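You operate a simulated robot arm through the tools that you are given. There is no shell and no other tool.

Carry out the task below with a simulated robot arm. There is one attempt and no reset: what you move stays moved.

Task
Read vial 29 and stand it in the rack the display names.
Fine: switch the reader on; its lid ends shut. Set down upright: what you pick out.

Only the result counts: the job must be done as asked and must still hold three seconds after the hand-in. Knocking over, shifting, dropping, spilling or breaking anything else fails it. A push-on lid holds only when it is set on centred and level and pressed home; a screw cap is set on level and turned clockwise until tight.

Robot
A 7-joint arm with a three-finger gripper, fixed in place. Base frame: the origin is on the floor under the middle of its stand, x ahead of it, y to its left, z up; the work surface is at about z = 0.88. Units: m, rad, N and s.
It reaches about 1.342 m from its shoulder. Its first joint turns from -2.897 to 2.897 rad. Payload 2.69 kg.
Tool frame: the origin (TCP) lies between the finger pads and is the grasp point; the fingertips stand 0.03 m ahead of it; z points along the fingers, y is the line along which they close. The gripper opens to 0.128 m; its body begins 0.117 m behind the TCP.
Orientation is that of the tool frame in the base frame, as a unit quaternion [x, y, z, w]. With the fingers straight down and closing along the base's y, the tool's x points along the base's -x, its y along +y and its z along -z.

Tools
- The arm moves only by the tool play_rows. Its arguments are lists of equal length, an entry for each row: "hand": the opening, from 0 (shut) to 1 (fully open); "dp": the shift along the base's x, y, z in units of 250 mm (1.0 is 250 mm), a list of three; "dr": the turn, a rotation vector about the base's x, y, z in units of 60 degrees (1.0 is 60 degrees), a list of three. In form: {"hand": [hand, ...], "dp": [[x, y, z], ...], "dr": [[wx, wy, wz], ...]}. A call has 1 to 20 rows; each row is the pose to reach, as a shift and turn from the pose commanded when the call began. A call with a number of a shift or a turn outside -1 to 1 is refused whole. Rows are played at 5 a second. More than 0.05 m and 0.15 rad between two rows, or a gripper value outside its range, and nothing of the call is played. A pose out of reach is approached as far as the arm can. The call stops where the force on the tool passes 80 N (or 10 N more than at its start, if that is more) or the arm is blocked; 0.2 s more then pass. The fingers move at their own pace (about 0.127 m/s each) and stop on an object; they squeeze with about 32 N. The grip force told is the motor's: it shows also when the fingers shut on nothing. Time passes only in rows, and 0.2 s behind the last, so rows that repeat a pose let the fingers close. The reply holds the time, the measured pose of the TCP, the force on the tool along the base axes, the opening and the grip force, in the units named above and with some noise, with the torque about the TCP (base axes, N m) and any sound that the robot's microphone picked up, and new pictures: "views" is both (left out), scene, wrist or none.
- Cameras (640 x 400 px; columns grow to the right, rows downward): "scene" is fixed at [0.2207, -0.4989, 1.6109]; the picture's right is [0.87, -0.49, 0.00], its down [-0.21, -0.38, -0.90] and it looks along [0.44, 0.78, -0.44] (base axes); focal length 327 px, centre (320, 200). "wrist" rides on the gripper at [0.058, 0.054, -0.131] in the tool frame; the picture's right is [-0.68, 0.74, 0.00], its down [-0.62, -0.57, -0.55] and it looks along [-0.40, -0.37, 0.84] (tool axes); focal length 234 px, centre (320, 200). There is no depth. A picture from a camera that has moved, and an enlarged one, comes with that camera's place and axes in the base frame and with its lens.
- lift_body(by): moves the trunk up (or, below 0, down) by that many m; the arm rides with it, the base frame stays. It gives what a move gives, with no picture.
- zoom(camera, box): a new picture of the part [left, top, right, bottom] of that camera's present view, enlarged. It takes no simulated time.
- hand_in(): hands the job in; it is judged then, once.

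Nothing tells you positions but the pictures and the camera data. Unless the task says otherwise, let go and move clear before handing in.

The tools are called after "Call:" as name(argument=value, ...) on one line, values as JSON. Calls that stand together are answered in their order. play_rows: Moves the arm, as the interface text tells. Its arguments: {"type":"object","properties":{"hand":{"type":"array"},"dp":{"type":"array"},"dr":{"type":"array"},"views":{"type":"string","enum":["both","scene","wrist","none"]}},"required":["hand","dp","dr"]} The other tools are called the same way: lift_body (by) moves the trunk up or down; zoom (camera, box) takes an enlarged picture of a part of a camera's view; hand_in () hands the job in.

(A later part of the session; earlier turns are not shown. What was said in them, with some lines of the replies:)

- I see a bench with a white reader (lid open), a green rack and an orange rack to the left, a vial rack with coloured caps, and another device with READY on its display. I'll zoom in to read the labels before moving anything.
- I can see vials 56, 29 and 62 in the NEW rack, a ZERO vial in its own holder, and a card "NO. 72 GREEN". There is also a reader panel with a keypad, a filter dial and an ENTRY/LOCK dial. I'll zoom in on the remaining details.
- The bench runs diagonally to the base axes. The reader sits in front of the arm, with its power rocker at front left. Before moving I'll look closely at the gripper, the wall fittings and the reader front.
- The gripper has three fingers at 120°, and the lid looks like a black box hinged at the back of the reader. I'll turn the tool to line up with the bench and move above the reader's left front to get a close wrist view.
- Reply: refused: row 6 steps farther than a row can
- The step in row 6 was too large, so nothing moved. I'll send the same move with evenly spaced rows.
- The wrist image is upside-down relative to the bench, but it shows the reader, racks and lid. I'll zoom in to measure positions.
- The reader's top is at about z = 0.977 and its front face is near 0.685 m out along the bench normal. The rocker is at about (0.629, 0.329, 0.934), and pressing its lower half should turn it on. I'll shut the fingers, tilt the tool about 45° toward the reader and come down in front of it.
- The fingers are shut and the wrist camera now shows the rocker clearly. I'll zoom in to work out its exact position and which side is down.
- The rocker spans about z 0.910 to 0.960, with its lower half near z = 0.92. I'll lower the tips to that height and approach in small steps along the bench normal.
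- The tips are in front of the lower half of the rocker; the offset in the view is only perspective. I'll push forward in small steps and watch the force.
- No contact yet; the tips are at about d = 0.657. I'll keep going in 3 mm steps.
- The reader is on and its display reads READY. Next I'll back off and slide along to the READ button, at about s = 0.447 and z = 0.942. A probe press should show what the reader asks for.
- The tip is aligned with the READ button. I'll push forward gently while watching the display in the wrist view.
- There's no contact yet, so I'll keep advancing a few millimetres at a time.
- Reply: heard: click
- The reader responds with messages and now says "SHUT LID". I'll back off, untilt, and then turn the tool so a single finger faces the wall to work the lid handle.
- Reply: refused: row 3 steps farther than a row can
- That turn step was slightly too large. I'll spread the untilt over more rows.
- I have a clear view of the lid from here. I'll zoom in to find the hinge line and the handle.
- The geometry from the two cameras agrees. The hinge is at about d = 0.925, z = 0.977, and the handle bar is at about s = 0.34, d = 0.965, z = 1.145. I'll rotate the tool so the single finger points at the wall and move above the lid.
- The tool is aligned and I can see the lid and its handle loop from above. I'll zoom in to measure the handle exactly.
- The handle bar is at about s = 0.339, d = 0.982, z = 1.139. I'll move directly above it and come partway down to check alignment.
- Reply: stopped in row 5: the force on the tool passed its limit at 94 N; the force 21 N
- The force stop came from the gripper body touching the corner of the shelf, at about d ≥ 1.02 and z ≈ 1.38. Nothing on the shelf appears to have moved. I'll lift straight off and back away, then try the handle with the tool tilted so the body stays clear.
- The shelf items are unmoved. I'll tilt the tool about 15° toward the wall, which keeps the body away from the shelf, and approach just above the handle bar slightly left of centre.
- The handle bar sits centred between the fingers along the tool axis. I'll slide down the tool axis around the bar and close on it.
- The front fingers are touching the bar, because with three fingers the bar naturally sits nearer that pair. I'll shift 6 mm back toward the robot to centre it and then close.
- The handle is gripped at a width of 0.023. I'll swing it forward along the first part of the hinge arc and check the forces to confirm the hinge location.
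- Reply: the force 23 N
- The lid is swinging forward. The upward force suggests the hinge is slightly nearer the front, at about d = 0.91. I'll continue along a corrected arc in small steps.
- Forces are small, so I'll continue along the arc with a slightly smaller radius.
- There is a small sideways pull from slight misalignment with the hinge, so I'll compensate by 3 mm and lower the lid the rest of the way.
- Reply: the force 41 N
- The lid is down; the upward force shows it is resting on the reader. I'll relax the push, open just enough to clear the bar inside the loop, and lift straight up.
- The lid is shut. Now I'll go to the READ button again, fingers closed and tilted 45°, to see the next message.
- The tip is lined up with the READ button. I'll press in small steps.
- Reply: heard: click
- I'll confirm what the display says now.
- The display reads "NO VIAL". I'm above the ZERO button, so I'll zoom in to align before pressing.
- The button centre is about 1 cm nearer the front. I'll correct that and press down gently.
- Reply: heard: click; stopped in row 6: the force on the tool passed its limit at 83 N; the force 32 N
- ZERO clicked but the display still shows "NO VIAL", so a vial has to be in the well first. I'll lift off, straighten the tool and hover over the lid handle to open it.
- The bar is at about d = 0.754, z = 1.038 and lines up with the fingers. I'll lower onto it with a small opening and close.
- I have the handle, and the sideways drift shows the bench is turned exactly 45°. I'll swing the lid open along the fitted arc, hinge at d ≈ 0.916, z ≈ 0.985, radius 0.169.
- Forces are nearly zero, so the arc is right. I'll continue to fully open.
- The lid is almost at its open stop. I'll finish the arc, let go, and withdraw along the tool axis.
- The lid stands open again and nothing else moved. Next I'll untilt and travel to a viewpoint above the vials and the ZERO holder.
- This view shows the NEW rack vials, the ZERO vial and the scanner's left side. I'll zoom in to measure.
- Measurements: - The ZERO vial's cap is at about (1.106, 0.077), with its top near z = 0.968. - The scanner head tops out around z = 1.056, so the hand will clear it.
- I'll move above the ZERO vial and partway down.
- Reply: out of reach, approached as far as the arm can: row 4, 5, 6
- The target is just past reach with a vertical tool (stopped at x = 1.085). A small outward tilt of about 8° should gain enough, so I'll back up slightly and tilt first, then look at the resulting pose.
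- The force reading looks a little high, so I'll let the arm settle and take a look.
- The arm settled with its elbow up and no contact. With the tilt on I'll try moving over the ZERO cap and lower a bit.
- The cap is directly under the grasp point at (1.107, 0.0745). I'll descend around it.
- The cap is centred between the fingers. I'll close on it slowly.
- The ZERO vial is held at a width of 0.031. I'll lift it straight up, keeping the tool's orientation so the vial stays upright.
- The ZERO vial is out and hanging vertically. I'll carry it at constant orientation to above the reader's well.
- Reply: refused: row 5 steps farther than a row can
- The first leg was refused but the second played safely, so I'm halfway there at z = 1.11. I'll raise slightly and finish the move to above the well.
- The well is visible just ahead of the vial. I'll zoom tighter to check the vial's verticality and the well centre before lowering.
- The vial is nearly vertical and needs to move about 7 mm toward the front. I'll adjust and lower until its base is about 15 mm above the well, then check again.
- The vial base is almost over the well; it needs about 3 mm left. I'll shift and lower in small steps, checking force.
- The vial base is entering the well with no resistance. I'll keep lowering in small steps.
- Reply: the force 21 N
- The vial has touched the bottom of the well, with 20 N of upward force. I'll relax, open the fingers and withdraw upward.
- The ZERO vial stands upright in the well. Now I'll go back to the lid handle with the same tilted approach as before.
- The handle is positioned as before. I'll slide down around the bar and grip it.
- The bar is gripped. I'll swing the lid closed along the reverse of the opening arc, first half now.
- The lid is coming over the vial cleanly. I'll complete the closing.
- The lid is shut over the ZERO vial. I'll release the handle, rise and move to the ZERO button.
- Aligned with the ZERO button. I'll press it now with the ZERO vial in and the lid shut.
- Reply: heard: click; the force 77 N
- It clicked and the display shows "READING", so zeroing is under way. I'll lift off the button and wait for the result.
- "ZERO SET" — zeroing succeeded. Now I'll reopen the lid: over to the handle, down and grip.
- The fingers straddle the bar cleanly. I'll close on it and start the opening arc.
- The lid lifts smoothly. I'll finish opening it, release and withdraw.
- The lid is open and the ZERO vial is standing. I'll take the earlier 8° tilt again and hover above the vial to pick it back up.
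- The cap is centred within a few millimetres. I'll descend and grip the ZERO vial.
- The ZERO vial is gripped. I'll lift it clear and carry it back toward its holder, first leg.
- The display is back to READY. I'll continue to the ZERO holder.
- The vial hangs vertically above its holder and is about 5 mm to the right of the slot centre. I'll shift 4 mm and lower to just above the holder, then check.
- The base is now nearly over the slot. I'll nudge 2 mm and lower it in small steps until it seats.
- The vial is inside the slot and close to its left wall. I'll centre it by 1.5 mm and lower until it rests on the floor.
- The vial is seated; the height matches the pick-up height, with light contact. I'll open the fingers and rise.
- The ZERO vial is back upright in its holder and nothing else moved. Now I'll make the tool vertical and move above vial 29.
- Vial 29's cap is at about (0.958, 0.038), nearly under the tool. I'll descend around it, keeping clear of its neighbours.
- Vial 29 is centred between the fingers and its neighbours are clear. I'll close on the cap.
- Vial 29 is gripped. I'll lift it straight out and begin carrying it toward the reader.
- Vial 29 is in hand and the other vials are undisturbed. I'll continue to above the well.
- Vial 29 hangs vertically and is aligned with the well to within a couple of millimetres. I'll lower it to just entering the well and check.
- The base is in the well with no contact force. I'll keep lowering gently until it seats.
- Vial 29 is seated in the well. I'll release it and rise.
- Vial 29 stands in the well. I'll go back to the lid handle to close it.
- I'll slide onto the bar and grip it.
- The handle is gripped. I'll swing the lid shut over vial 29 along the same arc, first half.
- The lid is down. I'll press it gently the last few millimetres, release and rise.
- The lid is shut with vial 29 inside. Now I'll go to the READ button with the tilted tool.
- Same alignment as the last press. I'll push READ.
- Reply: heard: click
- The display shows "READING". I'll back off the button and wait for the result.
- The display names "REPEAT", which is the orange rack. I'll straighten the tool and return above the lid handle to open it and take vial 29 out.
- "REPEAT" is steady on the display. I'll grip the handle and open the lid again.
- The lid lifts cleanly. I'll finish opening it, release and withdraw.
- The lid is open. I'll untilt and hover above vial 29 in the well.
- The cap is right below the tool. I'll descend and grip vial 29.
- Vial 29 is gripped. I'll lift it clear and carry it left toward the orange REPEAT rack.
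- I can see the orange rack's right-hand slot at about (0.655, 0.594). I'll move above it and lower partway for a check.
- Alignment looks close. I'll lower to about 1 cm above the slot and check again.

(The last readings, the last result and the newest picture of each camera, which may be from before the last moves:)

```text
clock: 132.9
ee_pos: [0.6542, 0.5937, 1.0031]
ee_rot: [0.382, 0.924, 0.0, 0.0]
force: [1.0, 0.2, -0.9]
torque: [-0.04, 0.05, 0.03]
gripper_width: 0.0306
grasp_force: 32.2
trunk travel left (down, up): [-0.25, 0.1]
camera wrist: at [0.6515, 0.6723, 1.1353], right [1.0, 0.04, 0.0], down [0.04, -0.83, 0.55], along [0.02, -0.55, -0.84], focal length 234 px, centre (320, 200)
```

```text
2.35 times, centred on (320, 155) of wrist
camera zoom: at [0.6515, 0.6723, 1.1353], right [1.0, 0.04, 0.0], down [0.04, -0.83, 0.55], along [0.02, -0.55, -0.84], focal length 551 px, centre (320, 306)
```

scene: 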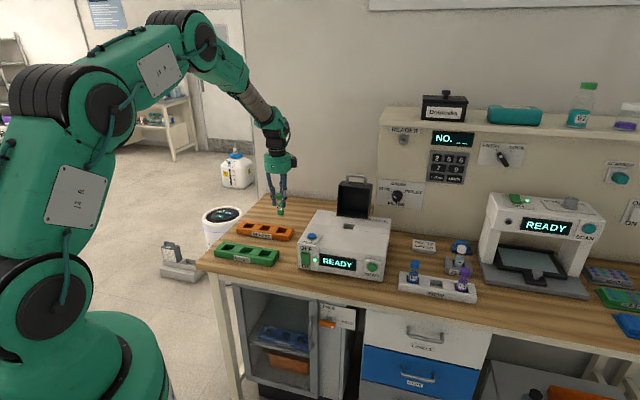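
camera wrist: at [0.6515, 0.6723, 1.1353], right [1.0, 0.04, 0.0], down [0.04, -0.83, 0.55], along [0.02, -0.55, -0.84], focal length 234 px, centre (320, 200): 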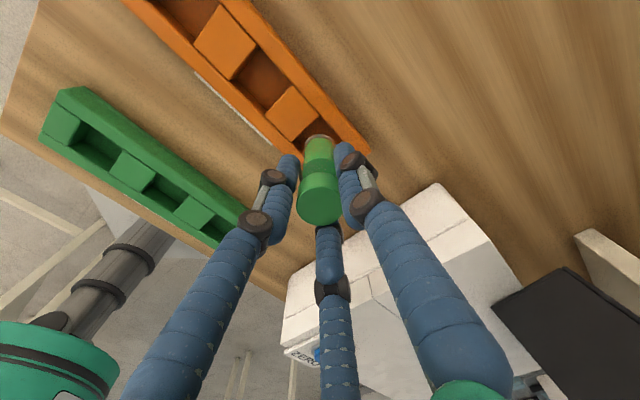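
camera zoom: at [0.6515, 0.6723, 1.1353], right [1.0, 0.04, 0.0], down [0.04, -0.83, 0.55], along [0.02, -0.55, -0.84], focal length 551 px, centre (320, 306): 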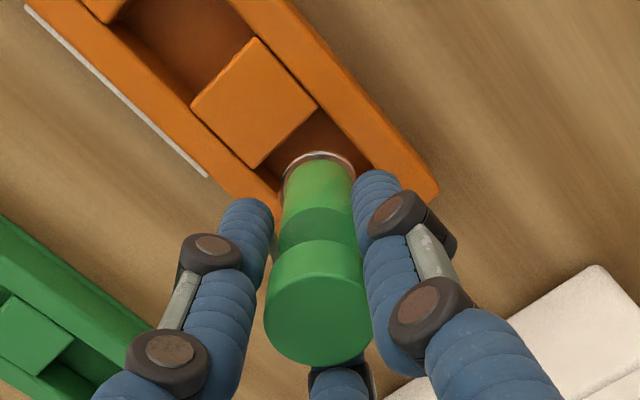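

The vial is above the right-hand slot. I'll nudge it 2 mm back and lower it in small steps.

Call:
play_rows(hand=[0, 0, 0, 0], dp=[[0.001, 0.009, 0], [0.001, 0.009, -0.04], [0.001, 0.009, -0.07], [0.001, 0.009, -0.1]], dr=[[0, 0, 0], [0, 0, 0], [0, 0, 0], [0, 0, 0]], views="wrist")

Call:
zoom(camera="scene", box=[250, 190, 310, 250])

Call:
zoom(camera="wrist", box=[260, 70, 380, 240])

```text
clock: 133.9
ee_pos: [0.655, 0.595, 0.9792]
ee_rot: [0.381, 0.924, -0.001, 0.001]
force: [-1.0, -0.1, -0.5]
torque: [-0.03, 0.02, 0.0]
gripper_width: 0.0304
grasp_force: 31.5
trunk travel left (down, up): [-0.25, 0.1]
camera wrist: at [0.6514, 0.6736, 1.1103], right [1.0, 0.04, 0.0], down [0.04, -0.83, 0.55], along [0.02, -0.55, -0.84], focal length 234 px, centre (320, 200)
```

wrist: 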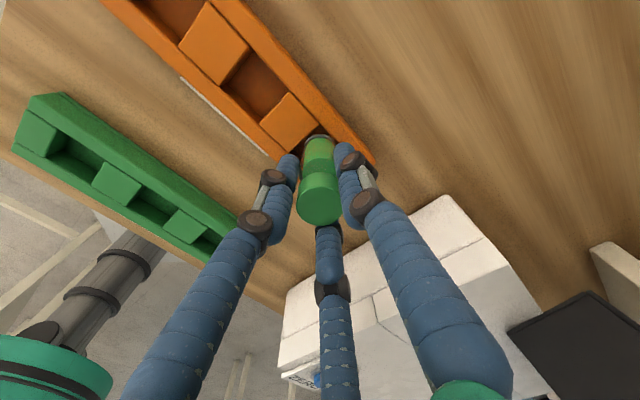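

```text
6.67 times, centred on (280, 220) of scene
camera zoom: at [0.2207, -0.4989, 1.6109], right [0.87, -0.49, 0.0], down [-0.21, -0.38, -0.9], along [0.44, 0.78, -0.44], focal length 2177 px, centre (587, 67)
```

zoom: 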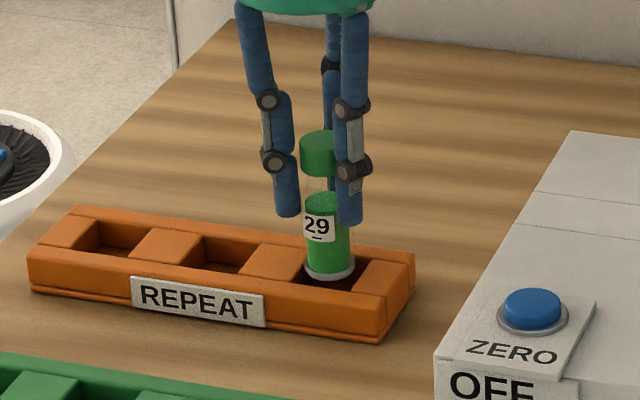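

```text
2.35 times, centred on (320, 155) of wrist
camera zoom: at [0.6514, 0.6736, 1.1103], right [1.0, 0.04, 0.0], down [0.04, -0.83, 0.55], along [0.02, -0.55, -0.84], focal length 551 px, centre (320, 306)
```

zoom: 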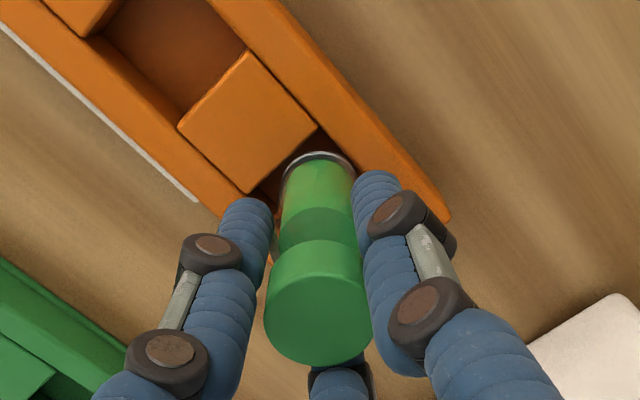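

The base is level with the slot rim and within it. I'll shift 1 mm right and continue down gently.

Call:
play_rows(hand=[0, 0, 0, 0], dp=[[0.005, -0.002, -0.01], [0.005, -0.002, -0.03], [0.005, -0.002, -0.05], [0.005, -0.002, -0.065]], dr=[[0, 0, 0], [0, 0, 0], [0, 0, 0], [0, 0, 0]], views="none")

Call:
zoom(camera="scene", box=[250, 190, 310, 250])

```text
clock: 134.9
ee_pos: [0.6568, 0.5941, 0.9619]
ee_rot: [0.382, 0.924, -0.001, 0.001]
force: [-6.1, -6.1, 0.4]
torque: [-0.34, 0.33, -0.03]
gripper_width: 0.0304
grasp_force: 32.1
trunk travel left (down, up): [-0.25, 0.1]
```

```text
6.67 times, centred on (280, 220) of scene
camera zoom: at [0.2207, -0.4989, 1.6109], right [0.87, -0.49, 0.0], down [-0.21, -0.38, -0.9], along [0.44, 0.78, -0.44], focal length 2177 px, centre (587, 67)
```

zoom: 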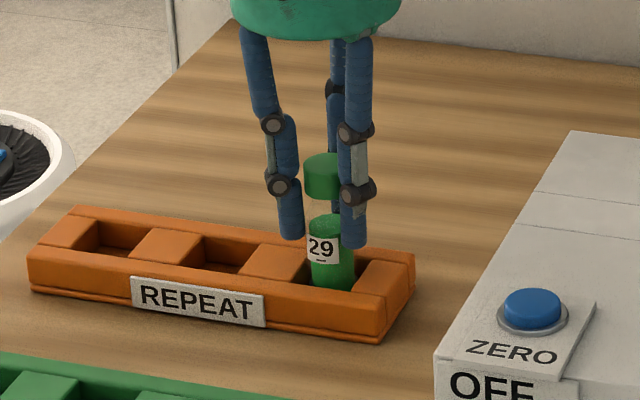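

There's a slight push against the slot's back wall. I'll shift 2.5 mm toward the front to relieve it, then finish lowering.

Call:
play_rows(hand=[0, 0, 0], dp=[[-0.007, -0.007, 0], [-0.007, -0.007, -0.008], [-0.007, -0.007, -0.014]], dr=[[0, 0, 0], [0, 0, 0], [0, 0, 0]], views="none")

Call:
zoom(camera="scene", box=[220, 190, 310, 260])

```text
clock: 135.7
ee_pos: [0.6536, 0.5928, 0.9608]
ee_rot: [0.381, 0.924, 0.001, 0.001]
force: [0.0, -0.8, 1.9]
torque: [0.0, 0.0, 0.0]
gripper_width: 0.0304
grasp_force: 32.1
trunk travel left (down, up): [-0.25, 0.1]
```

```text
5.71 times, centred on (265, 225) of scene
camera zoom: at [0.2207, -0.4989, 1.6109], right [0.87, -0.49, 0.0], down [-0.21, -0.38, -0.9], along [0.44, 0.78, -0.44], focal length 1866 px, centre (634, 57)
```

zoom: 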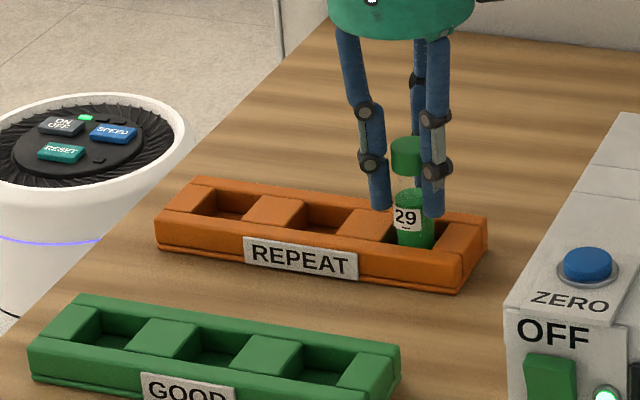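

The side load is gone. I'll lower the last couple of millimetres until it rests.

Call:
play_rows(hand=[0, 0, 0], dp=[[0, 0, -0.006], [0, 0, -0.012], [0, 0, -0.016]], dr=[[0, 0, 0], [0, 0, 0], [0, 0, 0]], views="none")

```text
clock: 136.5
ee_pos: [0.6556, 0.593, 0.9599]
ee_rot: [0.382, 0.924, 0.001, 0.001]
force: [-0.7, -4.9, 31.6]
torque: [-0.27, 0.12, -0.03]
gripper_width: 0.0304
grasp_force: 32.2
trunk travel left (down, up): [-0.25, 0.1]
```

It's firmly seated. I'll relax, open the fingers and rise straight up.

Call:
play_rows(hand=[0, 0.15, 0.25, 0.32, 0.38, 0.42, 0.42, 0.42, 0.42, 0.42, 0.42], dp=[[0, 0, 0.014], [0, 0, 0.014], [0, 0, 0.014], [0, 0, 0.014], [0, 0, 0.014], [0, 0, 0.014], [0, 0, 0.1], [0, 0, 0.25], [0, 0, 0.42], [0, 0, 0.6], [0, 0, 0.78]], dr=[[0, 0, 0], [0, 0, 0], [0, 0, 0], [0, 0, 0], [0, 0, 0], [0, 0, 0], [0, 0, 0], [0, 0, 0], [0, 0, 0], [0, 0, 0], [0, 0, 0]], views="both")

Call:
zoom(camera="scene", box=[190, 180, 310, 280])

Call:
zoom(camera="wrist", box=[160, 0, 420, 200])

```text
clock: 138.9
ee_pos: [0.6541, 0.5923, 1.1513]
ee_rot: [0.382, 0.924, 0.0, 0.002]
force: [0.0, -0.7, -0.9]
torque: [0.03, -0.03, 0.01]
gripper_width: 0.0539
grasp_force: 0.0
trunk travel left (down, up): [-0.25, 0.1]
camera wrist: at [0.6513, 0.6707, 1.283], right [1.0, 0.04, 0.0], down [0.04, -0.83, 0.55], along [0.02, -0.55, -0.84], focal length 234 px, centre (320, 200)
```

scene: 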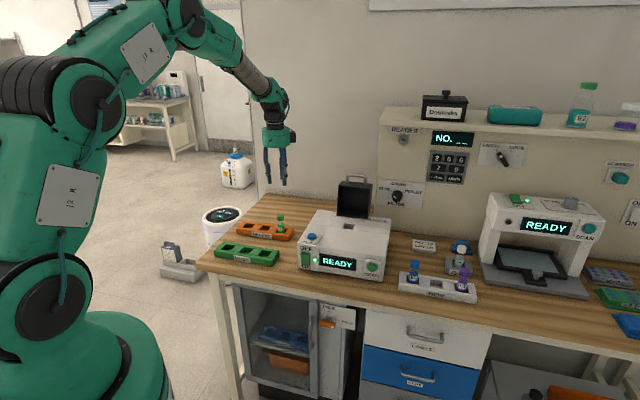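
wrist: 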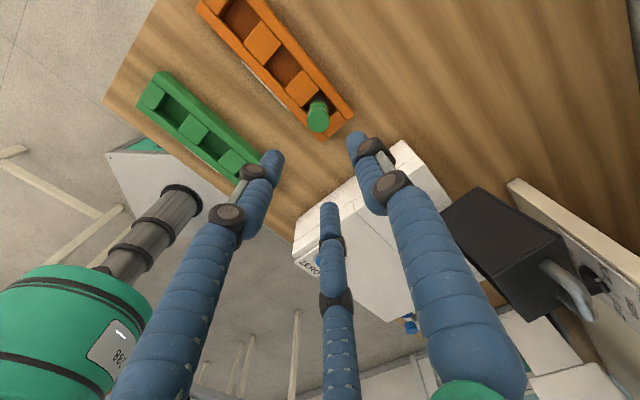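

```text
4.00 times, centred on (250, 230) of scene
camera zoom: at [0.2207, -0.4989, 1.6109], right [0.87, -0.49, 0.0], down [-0.21, -0.38, -0.9], along [0.44, 0.78, -0.44], focal length 1306 px, centre (600, 80)
```

zoom: 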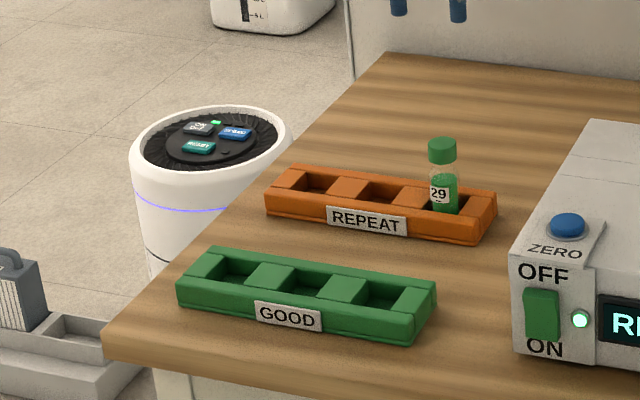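

```text
2.00 times, centred on (290, 100) of wrist
camera zoom: at [0.6513, 0.6707, 1.283], right [1.0, 0.04, 0.0], down [0.04, -0.83, 0.55], along [0.02, -0.55, -0.84], focal length 468 px, centre (380, 400)
```

zoom: 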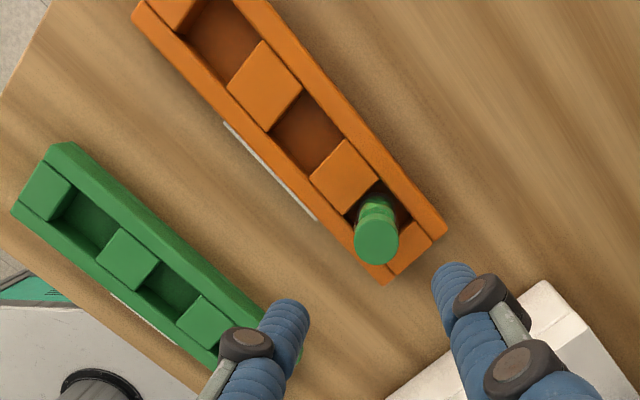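

Vial 29 stands upright in the REPEAT rack and nothing else moved. Now I'll go back to close the reader's lid, rising and moving over first.

Call:
play_rows(hand=[0.45, 0.45, 0.45, 0.45, 0.45, 0.45, 0.45], dp=[[0, 0, 0.18], [0, 0, 0.36], [0.16, -0.09, 0.36], [0.32, -0.18, 0.36], [0.48, -0.27, 0.36], [0.64, -0.36, 0.36], [0.79, -0.45, 0.36]], dr=[[0, 0, 0], [0, 0, 0], [0, 0, 0], [0, 0, 0], [0, 0, 0], [0.0867, -0.0867, 0], [0.1734, -0.1734, 0]], views="none")

```text
clock: 140.5
ee_pos: [0.8502, 0.4791, 1.2421]
ee_rot: [0.379, 0.916, 0.119, 0.05]
force: [-0.5, -0.6, 1.1]
torque: [0.04, 0.01, -0.04]
gripper_width: 0.0575
grasp_force: 0.1
trunk travel left (down, up): [-0.25, 0.1]
```

Call:
play_rows(hand=[0.45, 0.45, 0.45, 0.45], dp=[[0.11, -0.06, 0], [0.2276, -0.1228, 0], [0.2276, -0.1228, -0.13], [0.2276, -0.1228, -0.13]], dr=[[0, 0, 0], [0, 0, 0], [0, 0, 0], [0, 0, 0]], views="both")

Call:
zoom(camera="wrist", box=[220, 80, 440, 270])

```text
clock: 141.5
ee_pos: [0.9089, 0.451, 1.2085]
ee_rot: [0.379, 0.916, 0.119, 0.049]
force: [0.0, 0.7, -0.2]
torque: [-0.06, 0.02, 0.0]
gripper_width: 0.0579
grasp_force: 0.0
trunk travel left (down, up): [-0.25, 0.1]
camera wrist: at [0.88, 0.5049, 1.349], right [0.98, 0.03, 0.19], down [-0.05, -0.92, 0.39], along [0.18, -0.39, -0.9], focal length 234 px, centre (320, 200)
```

scene: 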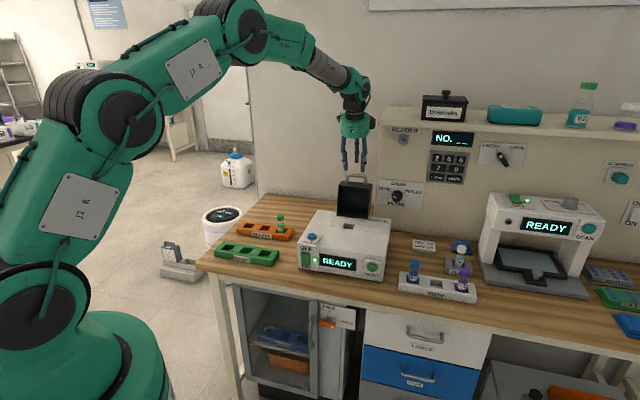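
wrist: 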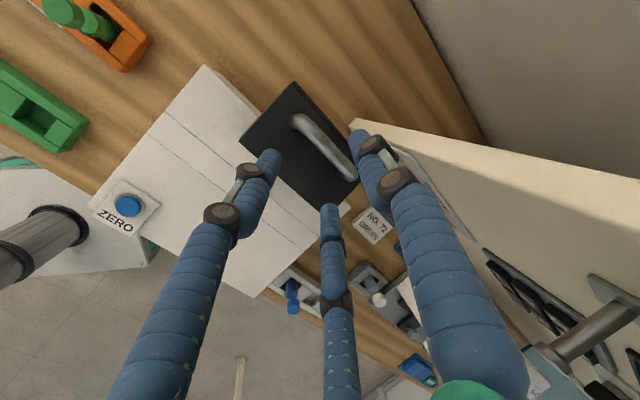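

```text
2.11 times, centred on (330, 175) of wrist
camera zoom: at [0.88, 0.5049, 1.349], right [0.98, 0.03, 0.19], down [-0.05, -0.92, 0.39], along [0.18, -0.39, -0.9], focal length 493 px, centre (299, 253)
```

zoom: 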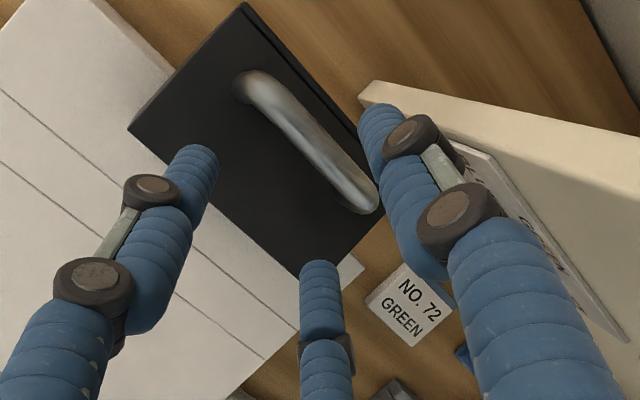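

The handle is in the usual place. I'll slide onto the bar and grip it.

Call:
play_rows(hand=[0.45, 0.45, 0.45, 0.35, 0.25, 0.15, 0, 0], dp=[[0.012, 0.012, -0.08], [0.024, 0.022, -0.16], [0.036, 0.033, -0.222], [0.036, 0.033, -0.222], [0.036, 0.033, -0.222], [0.036, 0.033, -0.222], [0.036, 0.033, -0.222], [0.036, 0.033, -0.222]], dr=[[0, 0, 0], [0, 0, 0], [0, 0, 0], [0, 0, 0], [0, 0, 0], [0, 0, 0], [0, 0, 0], [0, 0, 0]], views="wrist")

```text
clock: 143.3
ee_pos: [0.9182, 0.4581, 1.1546]
ee_rot: [0.38, 0.916, 0.119, 0.049]
force: [3.0, 3.2, 8.4]
torque: [0.18, -0.04, -0.05]
gripper_width: 0.0218
grasp_force: 44.8
trunk travel left (down, up): [-0.25, 0.1]
camera wrist: at [0.8897, 0.5121, 1.295], right [0.98, 0.03, 0.19], down [-0.05, -0.92, 0.39], along [0.18, -0.39, -0.9], focal length 234 px, centre (320, 200)
```

wrist: 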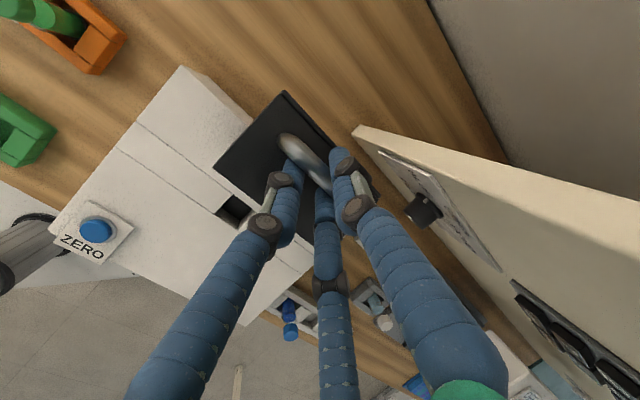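

Gripped. I'll close the lid along the arc.

Call:
play_rows(hand=[0, 0, 0, 0, 0, 0, 0], dp=[[-0.0464, -0.0464, 0.0244], [-0.1108, -0.1108, 0.0456], [-0.1762, -0.1762, 0.0536], [-0.2418, -0.2418, 0.0488], [-0.3063, -0.3063, 0.0308], [-0.3685, -0.3685, 0.0004], [-0.4265, -0.4265, -0.0424]], dr=[[-0.0149, 0.0149, 0], [-0.0297, 0.0297, 0], [-0.0446, 0.0446, 0], [-0.0594, 0.0594, 0], [-0.0743, 0.0743, 0], [-0.0891, 0.0891, 0], [-0.104, 0.104, 0]], views="none")

```text
clock: 144.9
ee_pos: [0.8107, 0.3495, 1.1409]
ee_rot: [0.382, 0.923, 0.046, 0.02]
force: [-3.5, 4.1, -2.6]
torque: [0.25, 0.26, 0.06]
gripper_width: 0.0217
grasp_force: 45.2
trunk travel left (down, up): [-0.25, 0.1]
```

Call:
play_rows(hand=[0, 0, 0, 0, 0, 0, 0], dp=[[-0.0535, -0.0535, -0.054], [-0.101, -0.101, -0.118], [-0.1417, -0.1417, -0.1908], [-0.1748, -0.1748, -0.2712], [-0.1994, -0.1994, -0.3576], [-0.1994, -0.1994, -0.372], [-0.1994, -0.1994, -0.38]], dr=[[-0.0149, 0.0149, 0], [-0.0297, 0.0297, 0], [-0.0446, 0.0446, 0], [-0.0594, 0.0594, 0], [-0.0743, 0.0743, 0], [-0.0743, 0.0743, 0], [-0.0743, 0.0743, 0]], views="both")

Call:
zoom(camera="scene", box=[290, 150, 410, 290])

```text
clock: 146.5
ee_pos: [0.7621, 0.3011, 1.0508]
ee_rot: [0.382, 0.924, -0.002, 0.001]
force: [-6.5, 0.5, 25.0]
torque: [0.33, 0.17, -0.06]
gripper_width: 0.0217
grasp_force: 45.0
trunk travel left (down, up): [-0.25, 0.1]
camera wrist: at [0.758, 0.38, 1.1817], right [1.0, 0.04, 0.0], down [0.04, -0.83, 0.55], along [0.02, -0.55, -0.83], focal length 234 px, centre (320, 200)
```

scene: 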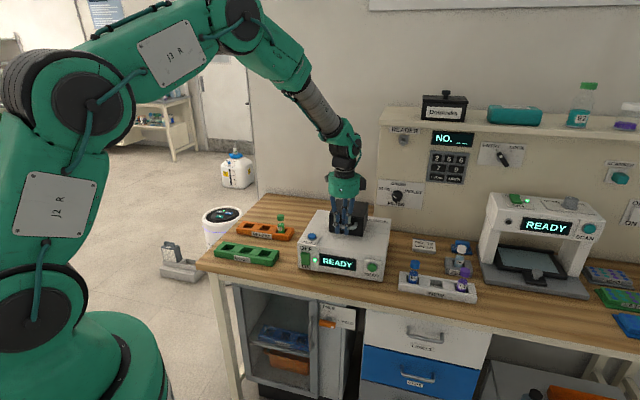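
wrist: 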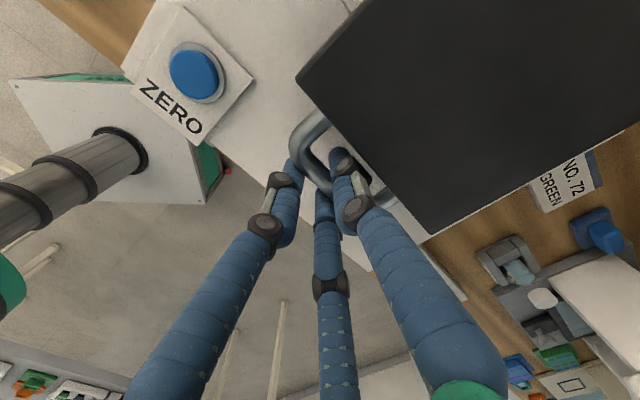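

```text
2.86 times, centred on (350, 220) of scene
camera zoom: at [0.2207, -0.4989, 1.6109], right [0.87, -0.49, 0.0], down [-0.21, -0.38, -0.9], along [0.44, 0.78, -0.44], focal length 933 px, centre (234, 143)
```

zoom: 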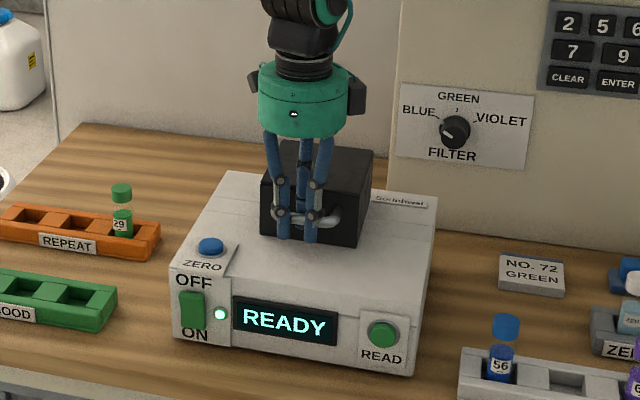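

The lid is fully shut; it pushes back at 25 N. I'll relax, release the handle and rise well clear.

Call:
play_rows(hand=[0, 0.1, 0.2, 0.25, 0.25, 0.25, 0.25, 0.25, 0.25, 0.25, 0.25], dp=[[0, 0, 0.016], [0, 0, 0.016], [0, 0, 0.016], [0, 0, 0.016], [0, 0, 0.016], [0, 0, 0.1], [0, 0, 0.2], [0, 0, 0.36], [0, 0, 0.55], [-0.1, -0.1, 0.7], [-0.22, -0.22, 0.8]], dr=[[0, 0, 0], [0, 0, 0], [0, 0, 0], [0, 0, 0], [0, 0, 0], [0, 0, 0], [0, 0, 0], [0, 0, 0], [0, 0, 0], [0, 0, 0], [0, 0, 0]], views="both")

Call:
zoom(camera="scene", box=[190, 150, 410, 290])

Call:
zoom(camera="scene", box=[380, 190, 510, 310])

Call:
zoom(camera="scene", box=[370, 70, 640, 230])

```text
refused: row 10 steps farther than a row can; nothing moved
```

```text
2.86 times, centred on (300, 220) of scene
camera zoom: at [0.2207, -0.4989, 1.6109], right [0.87, -0.49, 0.0], down [-0.21, -0.38, -0.9], along [0.44, 0.78, -0.44], focal length 933 px, centre (377, 143)
```

zoom: 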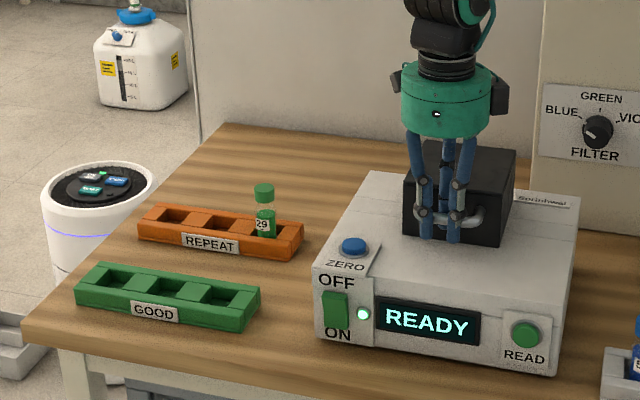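

```text
3.33 times, centred on (445, 250) of scene
camera zoom: at [0.2207, -0.4989, 1.6109], right [0.87, -0.49, 0.0], down [-0.21, -0.38, -0.9], along [0.44, 0.78, -0.44], focal length 1089 px, centre (-97, 33)
```

zoom: 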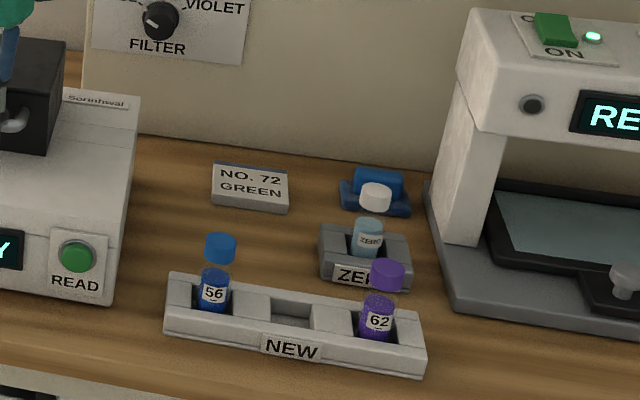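

```text
2.37 times, centred on (505, 150) of scene
camera zoom: at [0.2207, -0.4989, 1.6109], right [0.87, -0.49, 0.0], down [-0.21, -0.38, -0.9], along [0.44, 0.78, -0.44], focal length 774 px, centre (-118, 318)
```

zoom: 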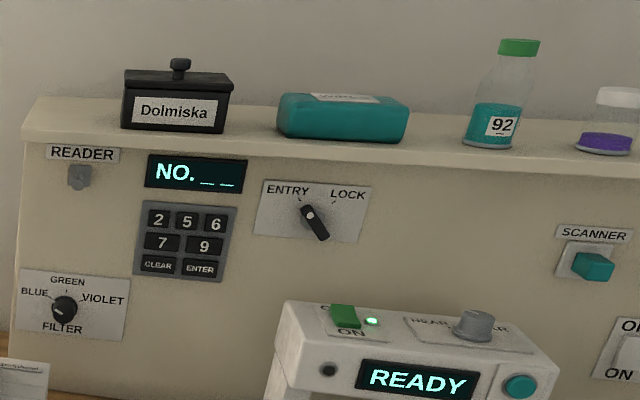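

The release move was refused for one over-long step, but the other views show everything in place. I'll resend it with shorter steps.

Call:
play_rows(hand=[0, 0.1, 0.2, 0.25, 0.25, 0.25, 0.25, 0.25, 0.25, 0.25, 0.25], dp=[[0, 0, 0.016], [0, 0, 0.016], [0, 0, 0.016], [0, 0, 0.016], [0, 0, 0.016], [0, 0, 0.1], [0, 0, 0.2], [0, 0, 0.36], [0, 0, 0.52], [-0.08, -0.08, 0.64], [-0.18, -0.18, 0.72]], dr=[[0, 0, 0], [0, 0, 0], [0, 0, 0], [0, 0, 0], [0, 0, 0], [0, 0, 0], [0, 0, 0], [0, 0, 0], [0, 0, 0], [0, 0, 0], [0, 0, 0]], views="both")

Call:
zoom(camera="scene", box=[190, 150, 410, 290])

```text
clock: 148.9
ee_pos: [0.7166, 0.2555, 1.2271]
ee_rot: [0.382, 0.924, -0.004, 0.0]
force: [-0.4, 0.0, 1.1]
torque: [-0.01, 0.01, 0.01]
gripper_width: 0.0318
grasp_force: 0.2
trunk travel left (down, up): [-0.25, 0.1]
camera wrist: at [0.713, 0.3357, 1.3587], right [1.0, 0.04, 0.0], down [0.04, -0.83, 0.55], along [0.02, -0.55, -0.83], focal length 234 px, centre (320, 200)
```

scene: 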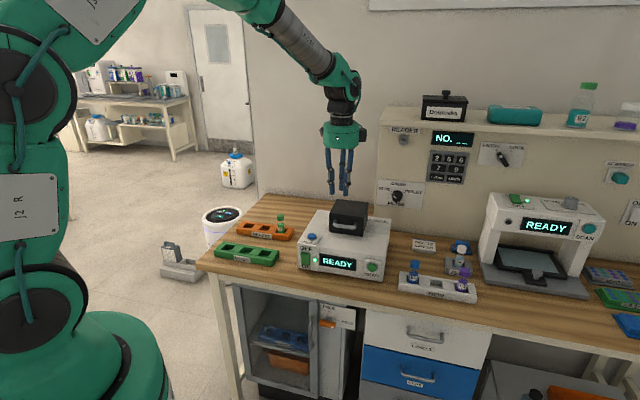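
wrist: 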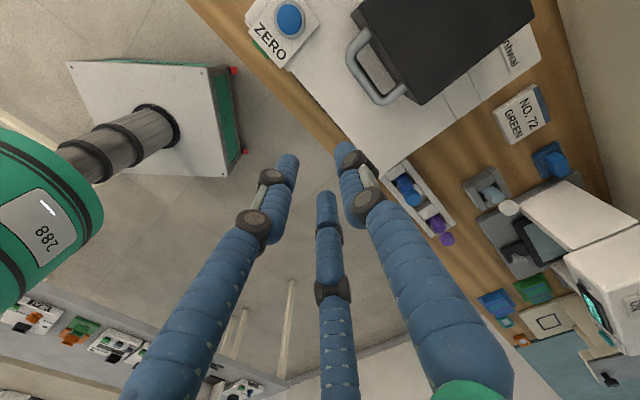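

```text
2.86 times, centred on (300, 220) of scene
camera zoom: at [0.2207, -0.4989, 1.6109], right [0.87, -0.49, 0.0], down [-0.21, -0.38, -0.9], along [0.44, 0.78, -0.44], focal length 933 px, centre (377, 143)
```

zoom: 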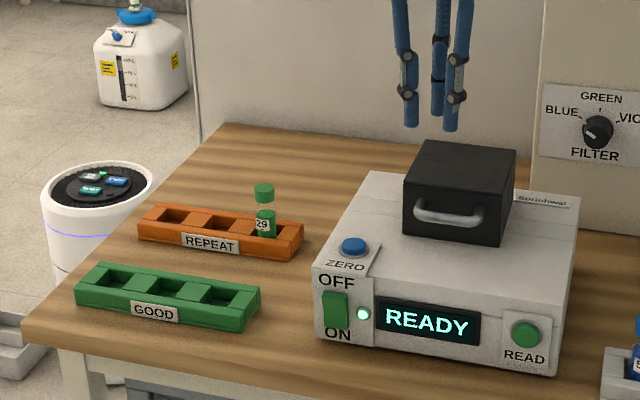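

The lid is shut, vial 29 is upright in the REPEAT rack and the hand is clear. I'll compare the rack and reader with the first pictures using the same crops, to be sure nothing shifted.

Call:
zoom(camera="scene", box=[190, 200, 310, 280])

Call:
zoom(camera="scene", box=[380, 225, 500, 310])

Call:
zoom(camera="scene", box=[280, 170, 420, 290])

```text
5.00 times, centred on (250, 240) of scene
camera zoom: at [0.2207, -0.4989, 1.6109], right [0.87, -0.49, 0.0], down [-0.21, -0.38, -0.9], along [0.44, 0.78, -0.44], focal length 1633 px, centre (670, 0)
```

zoom: 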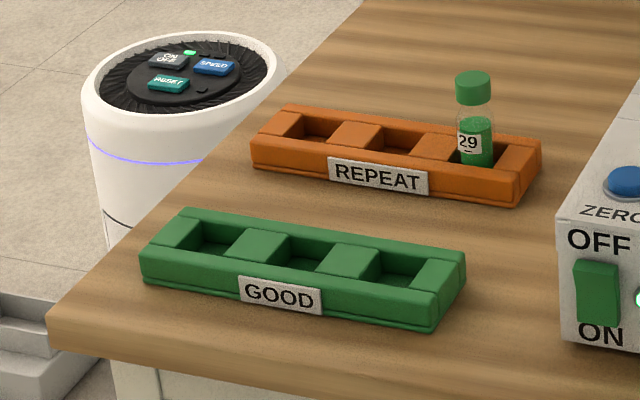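

```text
4.71 times, centred on (440, 268) of scene
camera zoom: at [0.2207, -0.4989, 1.6109], right [0.87, -0.49, 0.0], down [-0.21, -0.38, -0.9], along [0.44, 0.78, -0.44], focal length 1537 px, centre (-245, -118)
```

zoom: 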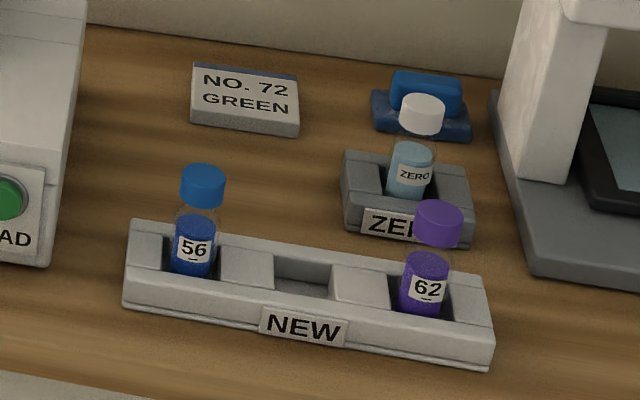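

```text
3.33 times, centred on (350, 230) of scene
camera zoom: at [0.2207, -0.4989, 1.6109], right [0.87, -0.49, 0.0], down [-0.21, -0.38, -0.9], along [0.44, 0.78, -0.44], focal length 1089 px, centre (220, 100)
```

zoom: 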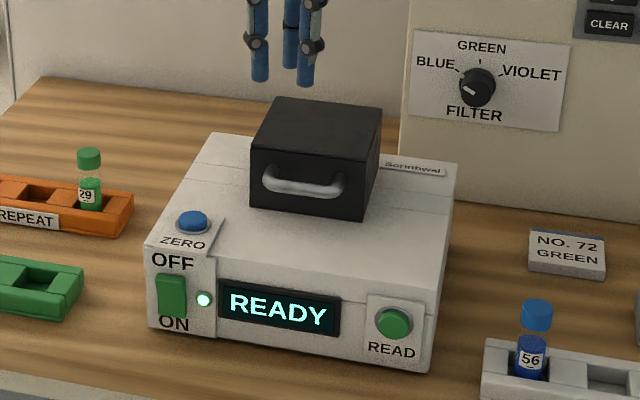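

Everything matches the first pictures except for the intended changes:
- The reader is on and its lid is shut.
- The ZERO vial is back upright in its holder.
- Vial 29 is upright in the REPEAT rack that the display named.

The hand is clear, so I'm handing in.

Call:
hand_in()

```text
The job is handed in.
```

Vial 29 has been read and stands upright in the orange REPEAT rack, the one the reader's display named. The job is handed in, and I haven't seen the verdict.

- **Reading:** I switched the reader on and zeroed it with the ZERO vial; the display showed "ZERO SET". With vial 29 in and the lid shut, READ gave "REPEAT".
- **End state:** The reader is on with its lid shut, and the hand is clear. The ZERO vial is back upright in its holder. Crops from before and after show nothing else moved on the bench.
- **Settings left alone:** I did not touch the filter dial (it points at BLUE) or the number keypad (blank). A card on the bench says "NO. 72 GREEN", but the reader never asked for a filter or number. If the reading depends on those settings, "REPEAT" may not be the right result.
- **One bump:** While first reaching for the lid, the gripper touched the corner of the wall shelf and tripped the force stop at 94 N. The items on the shelf did not move.
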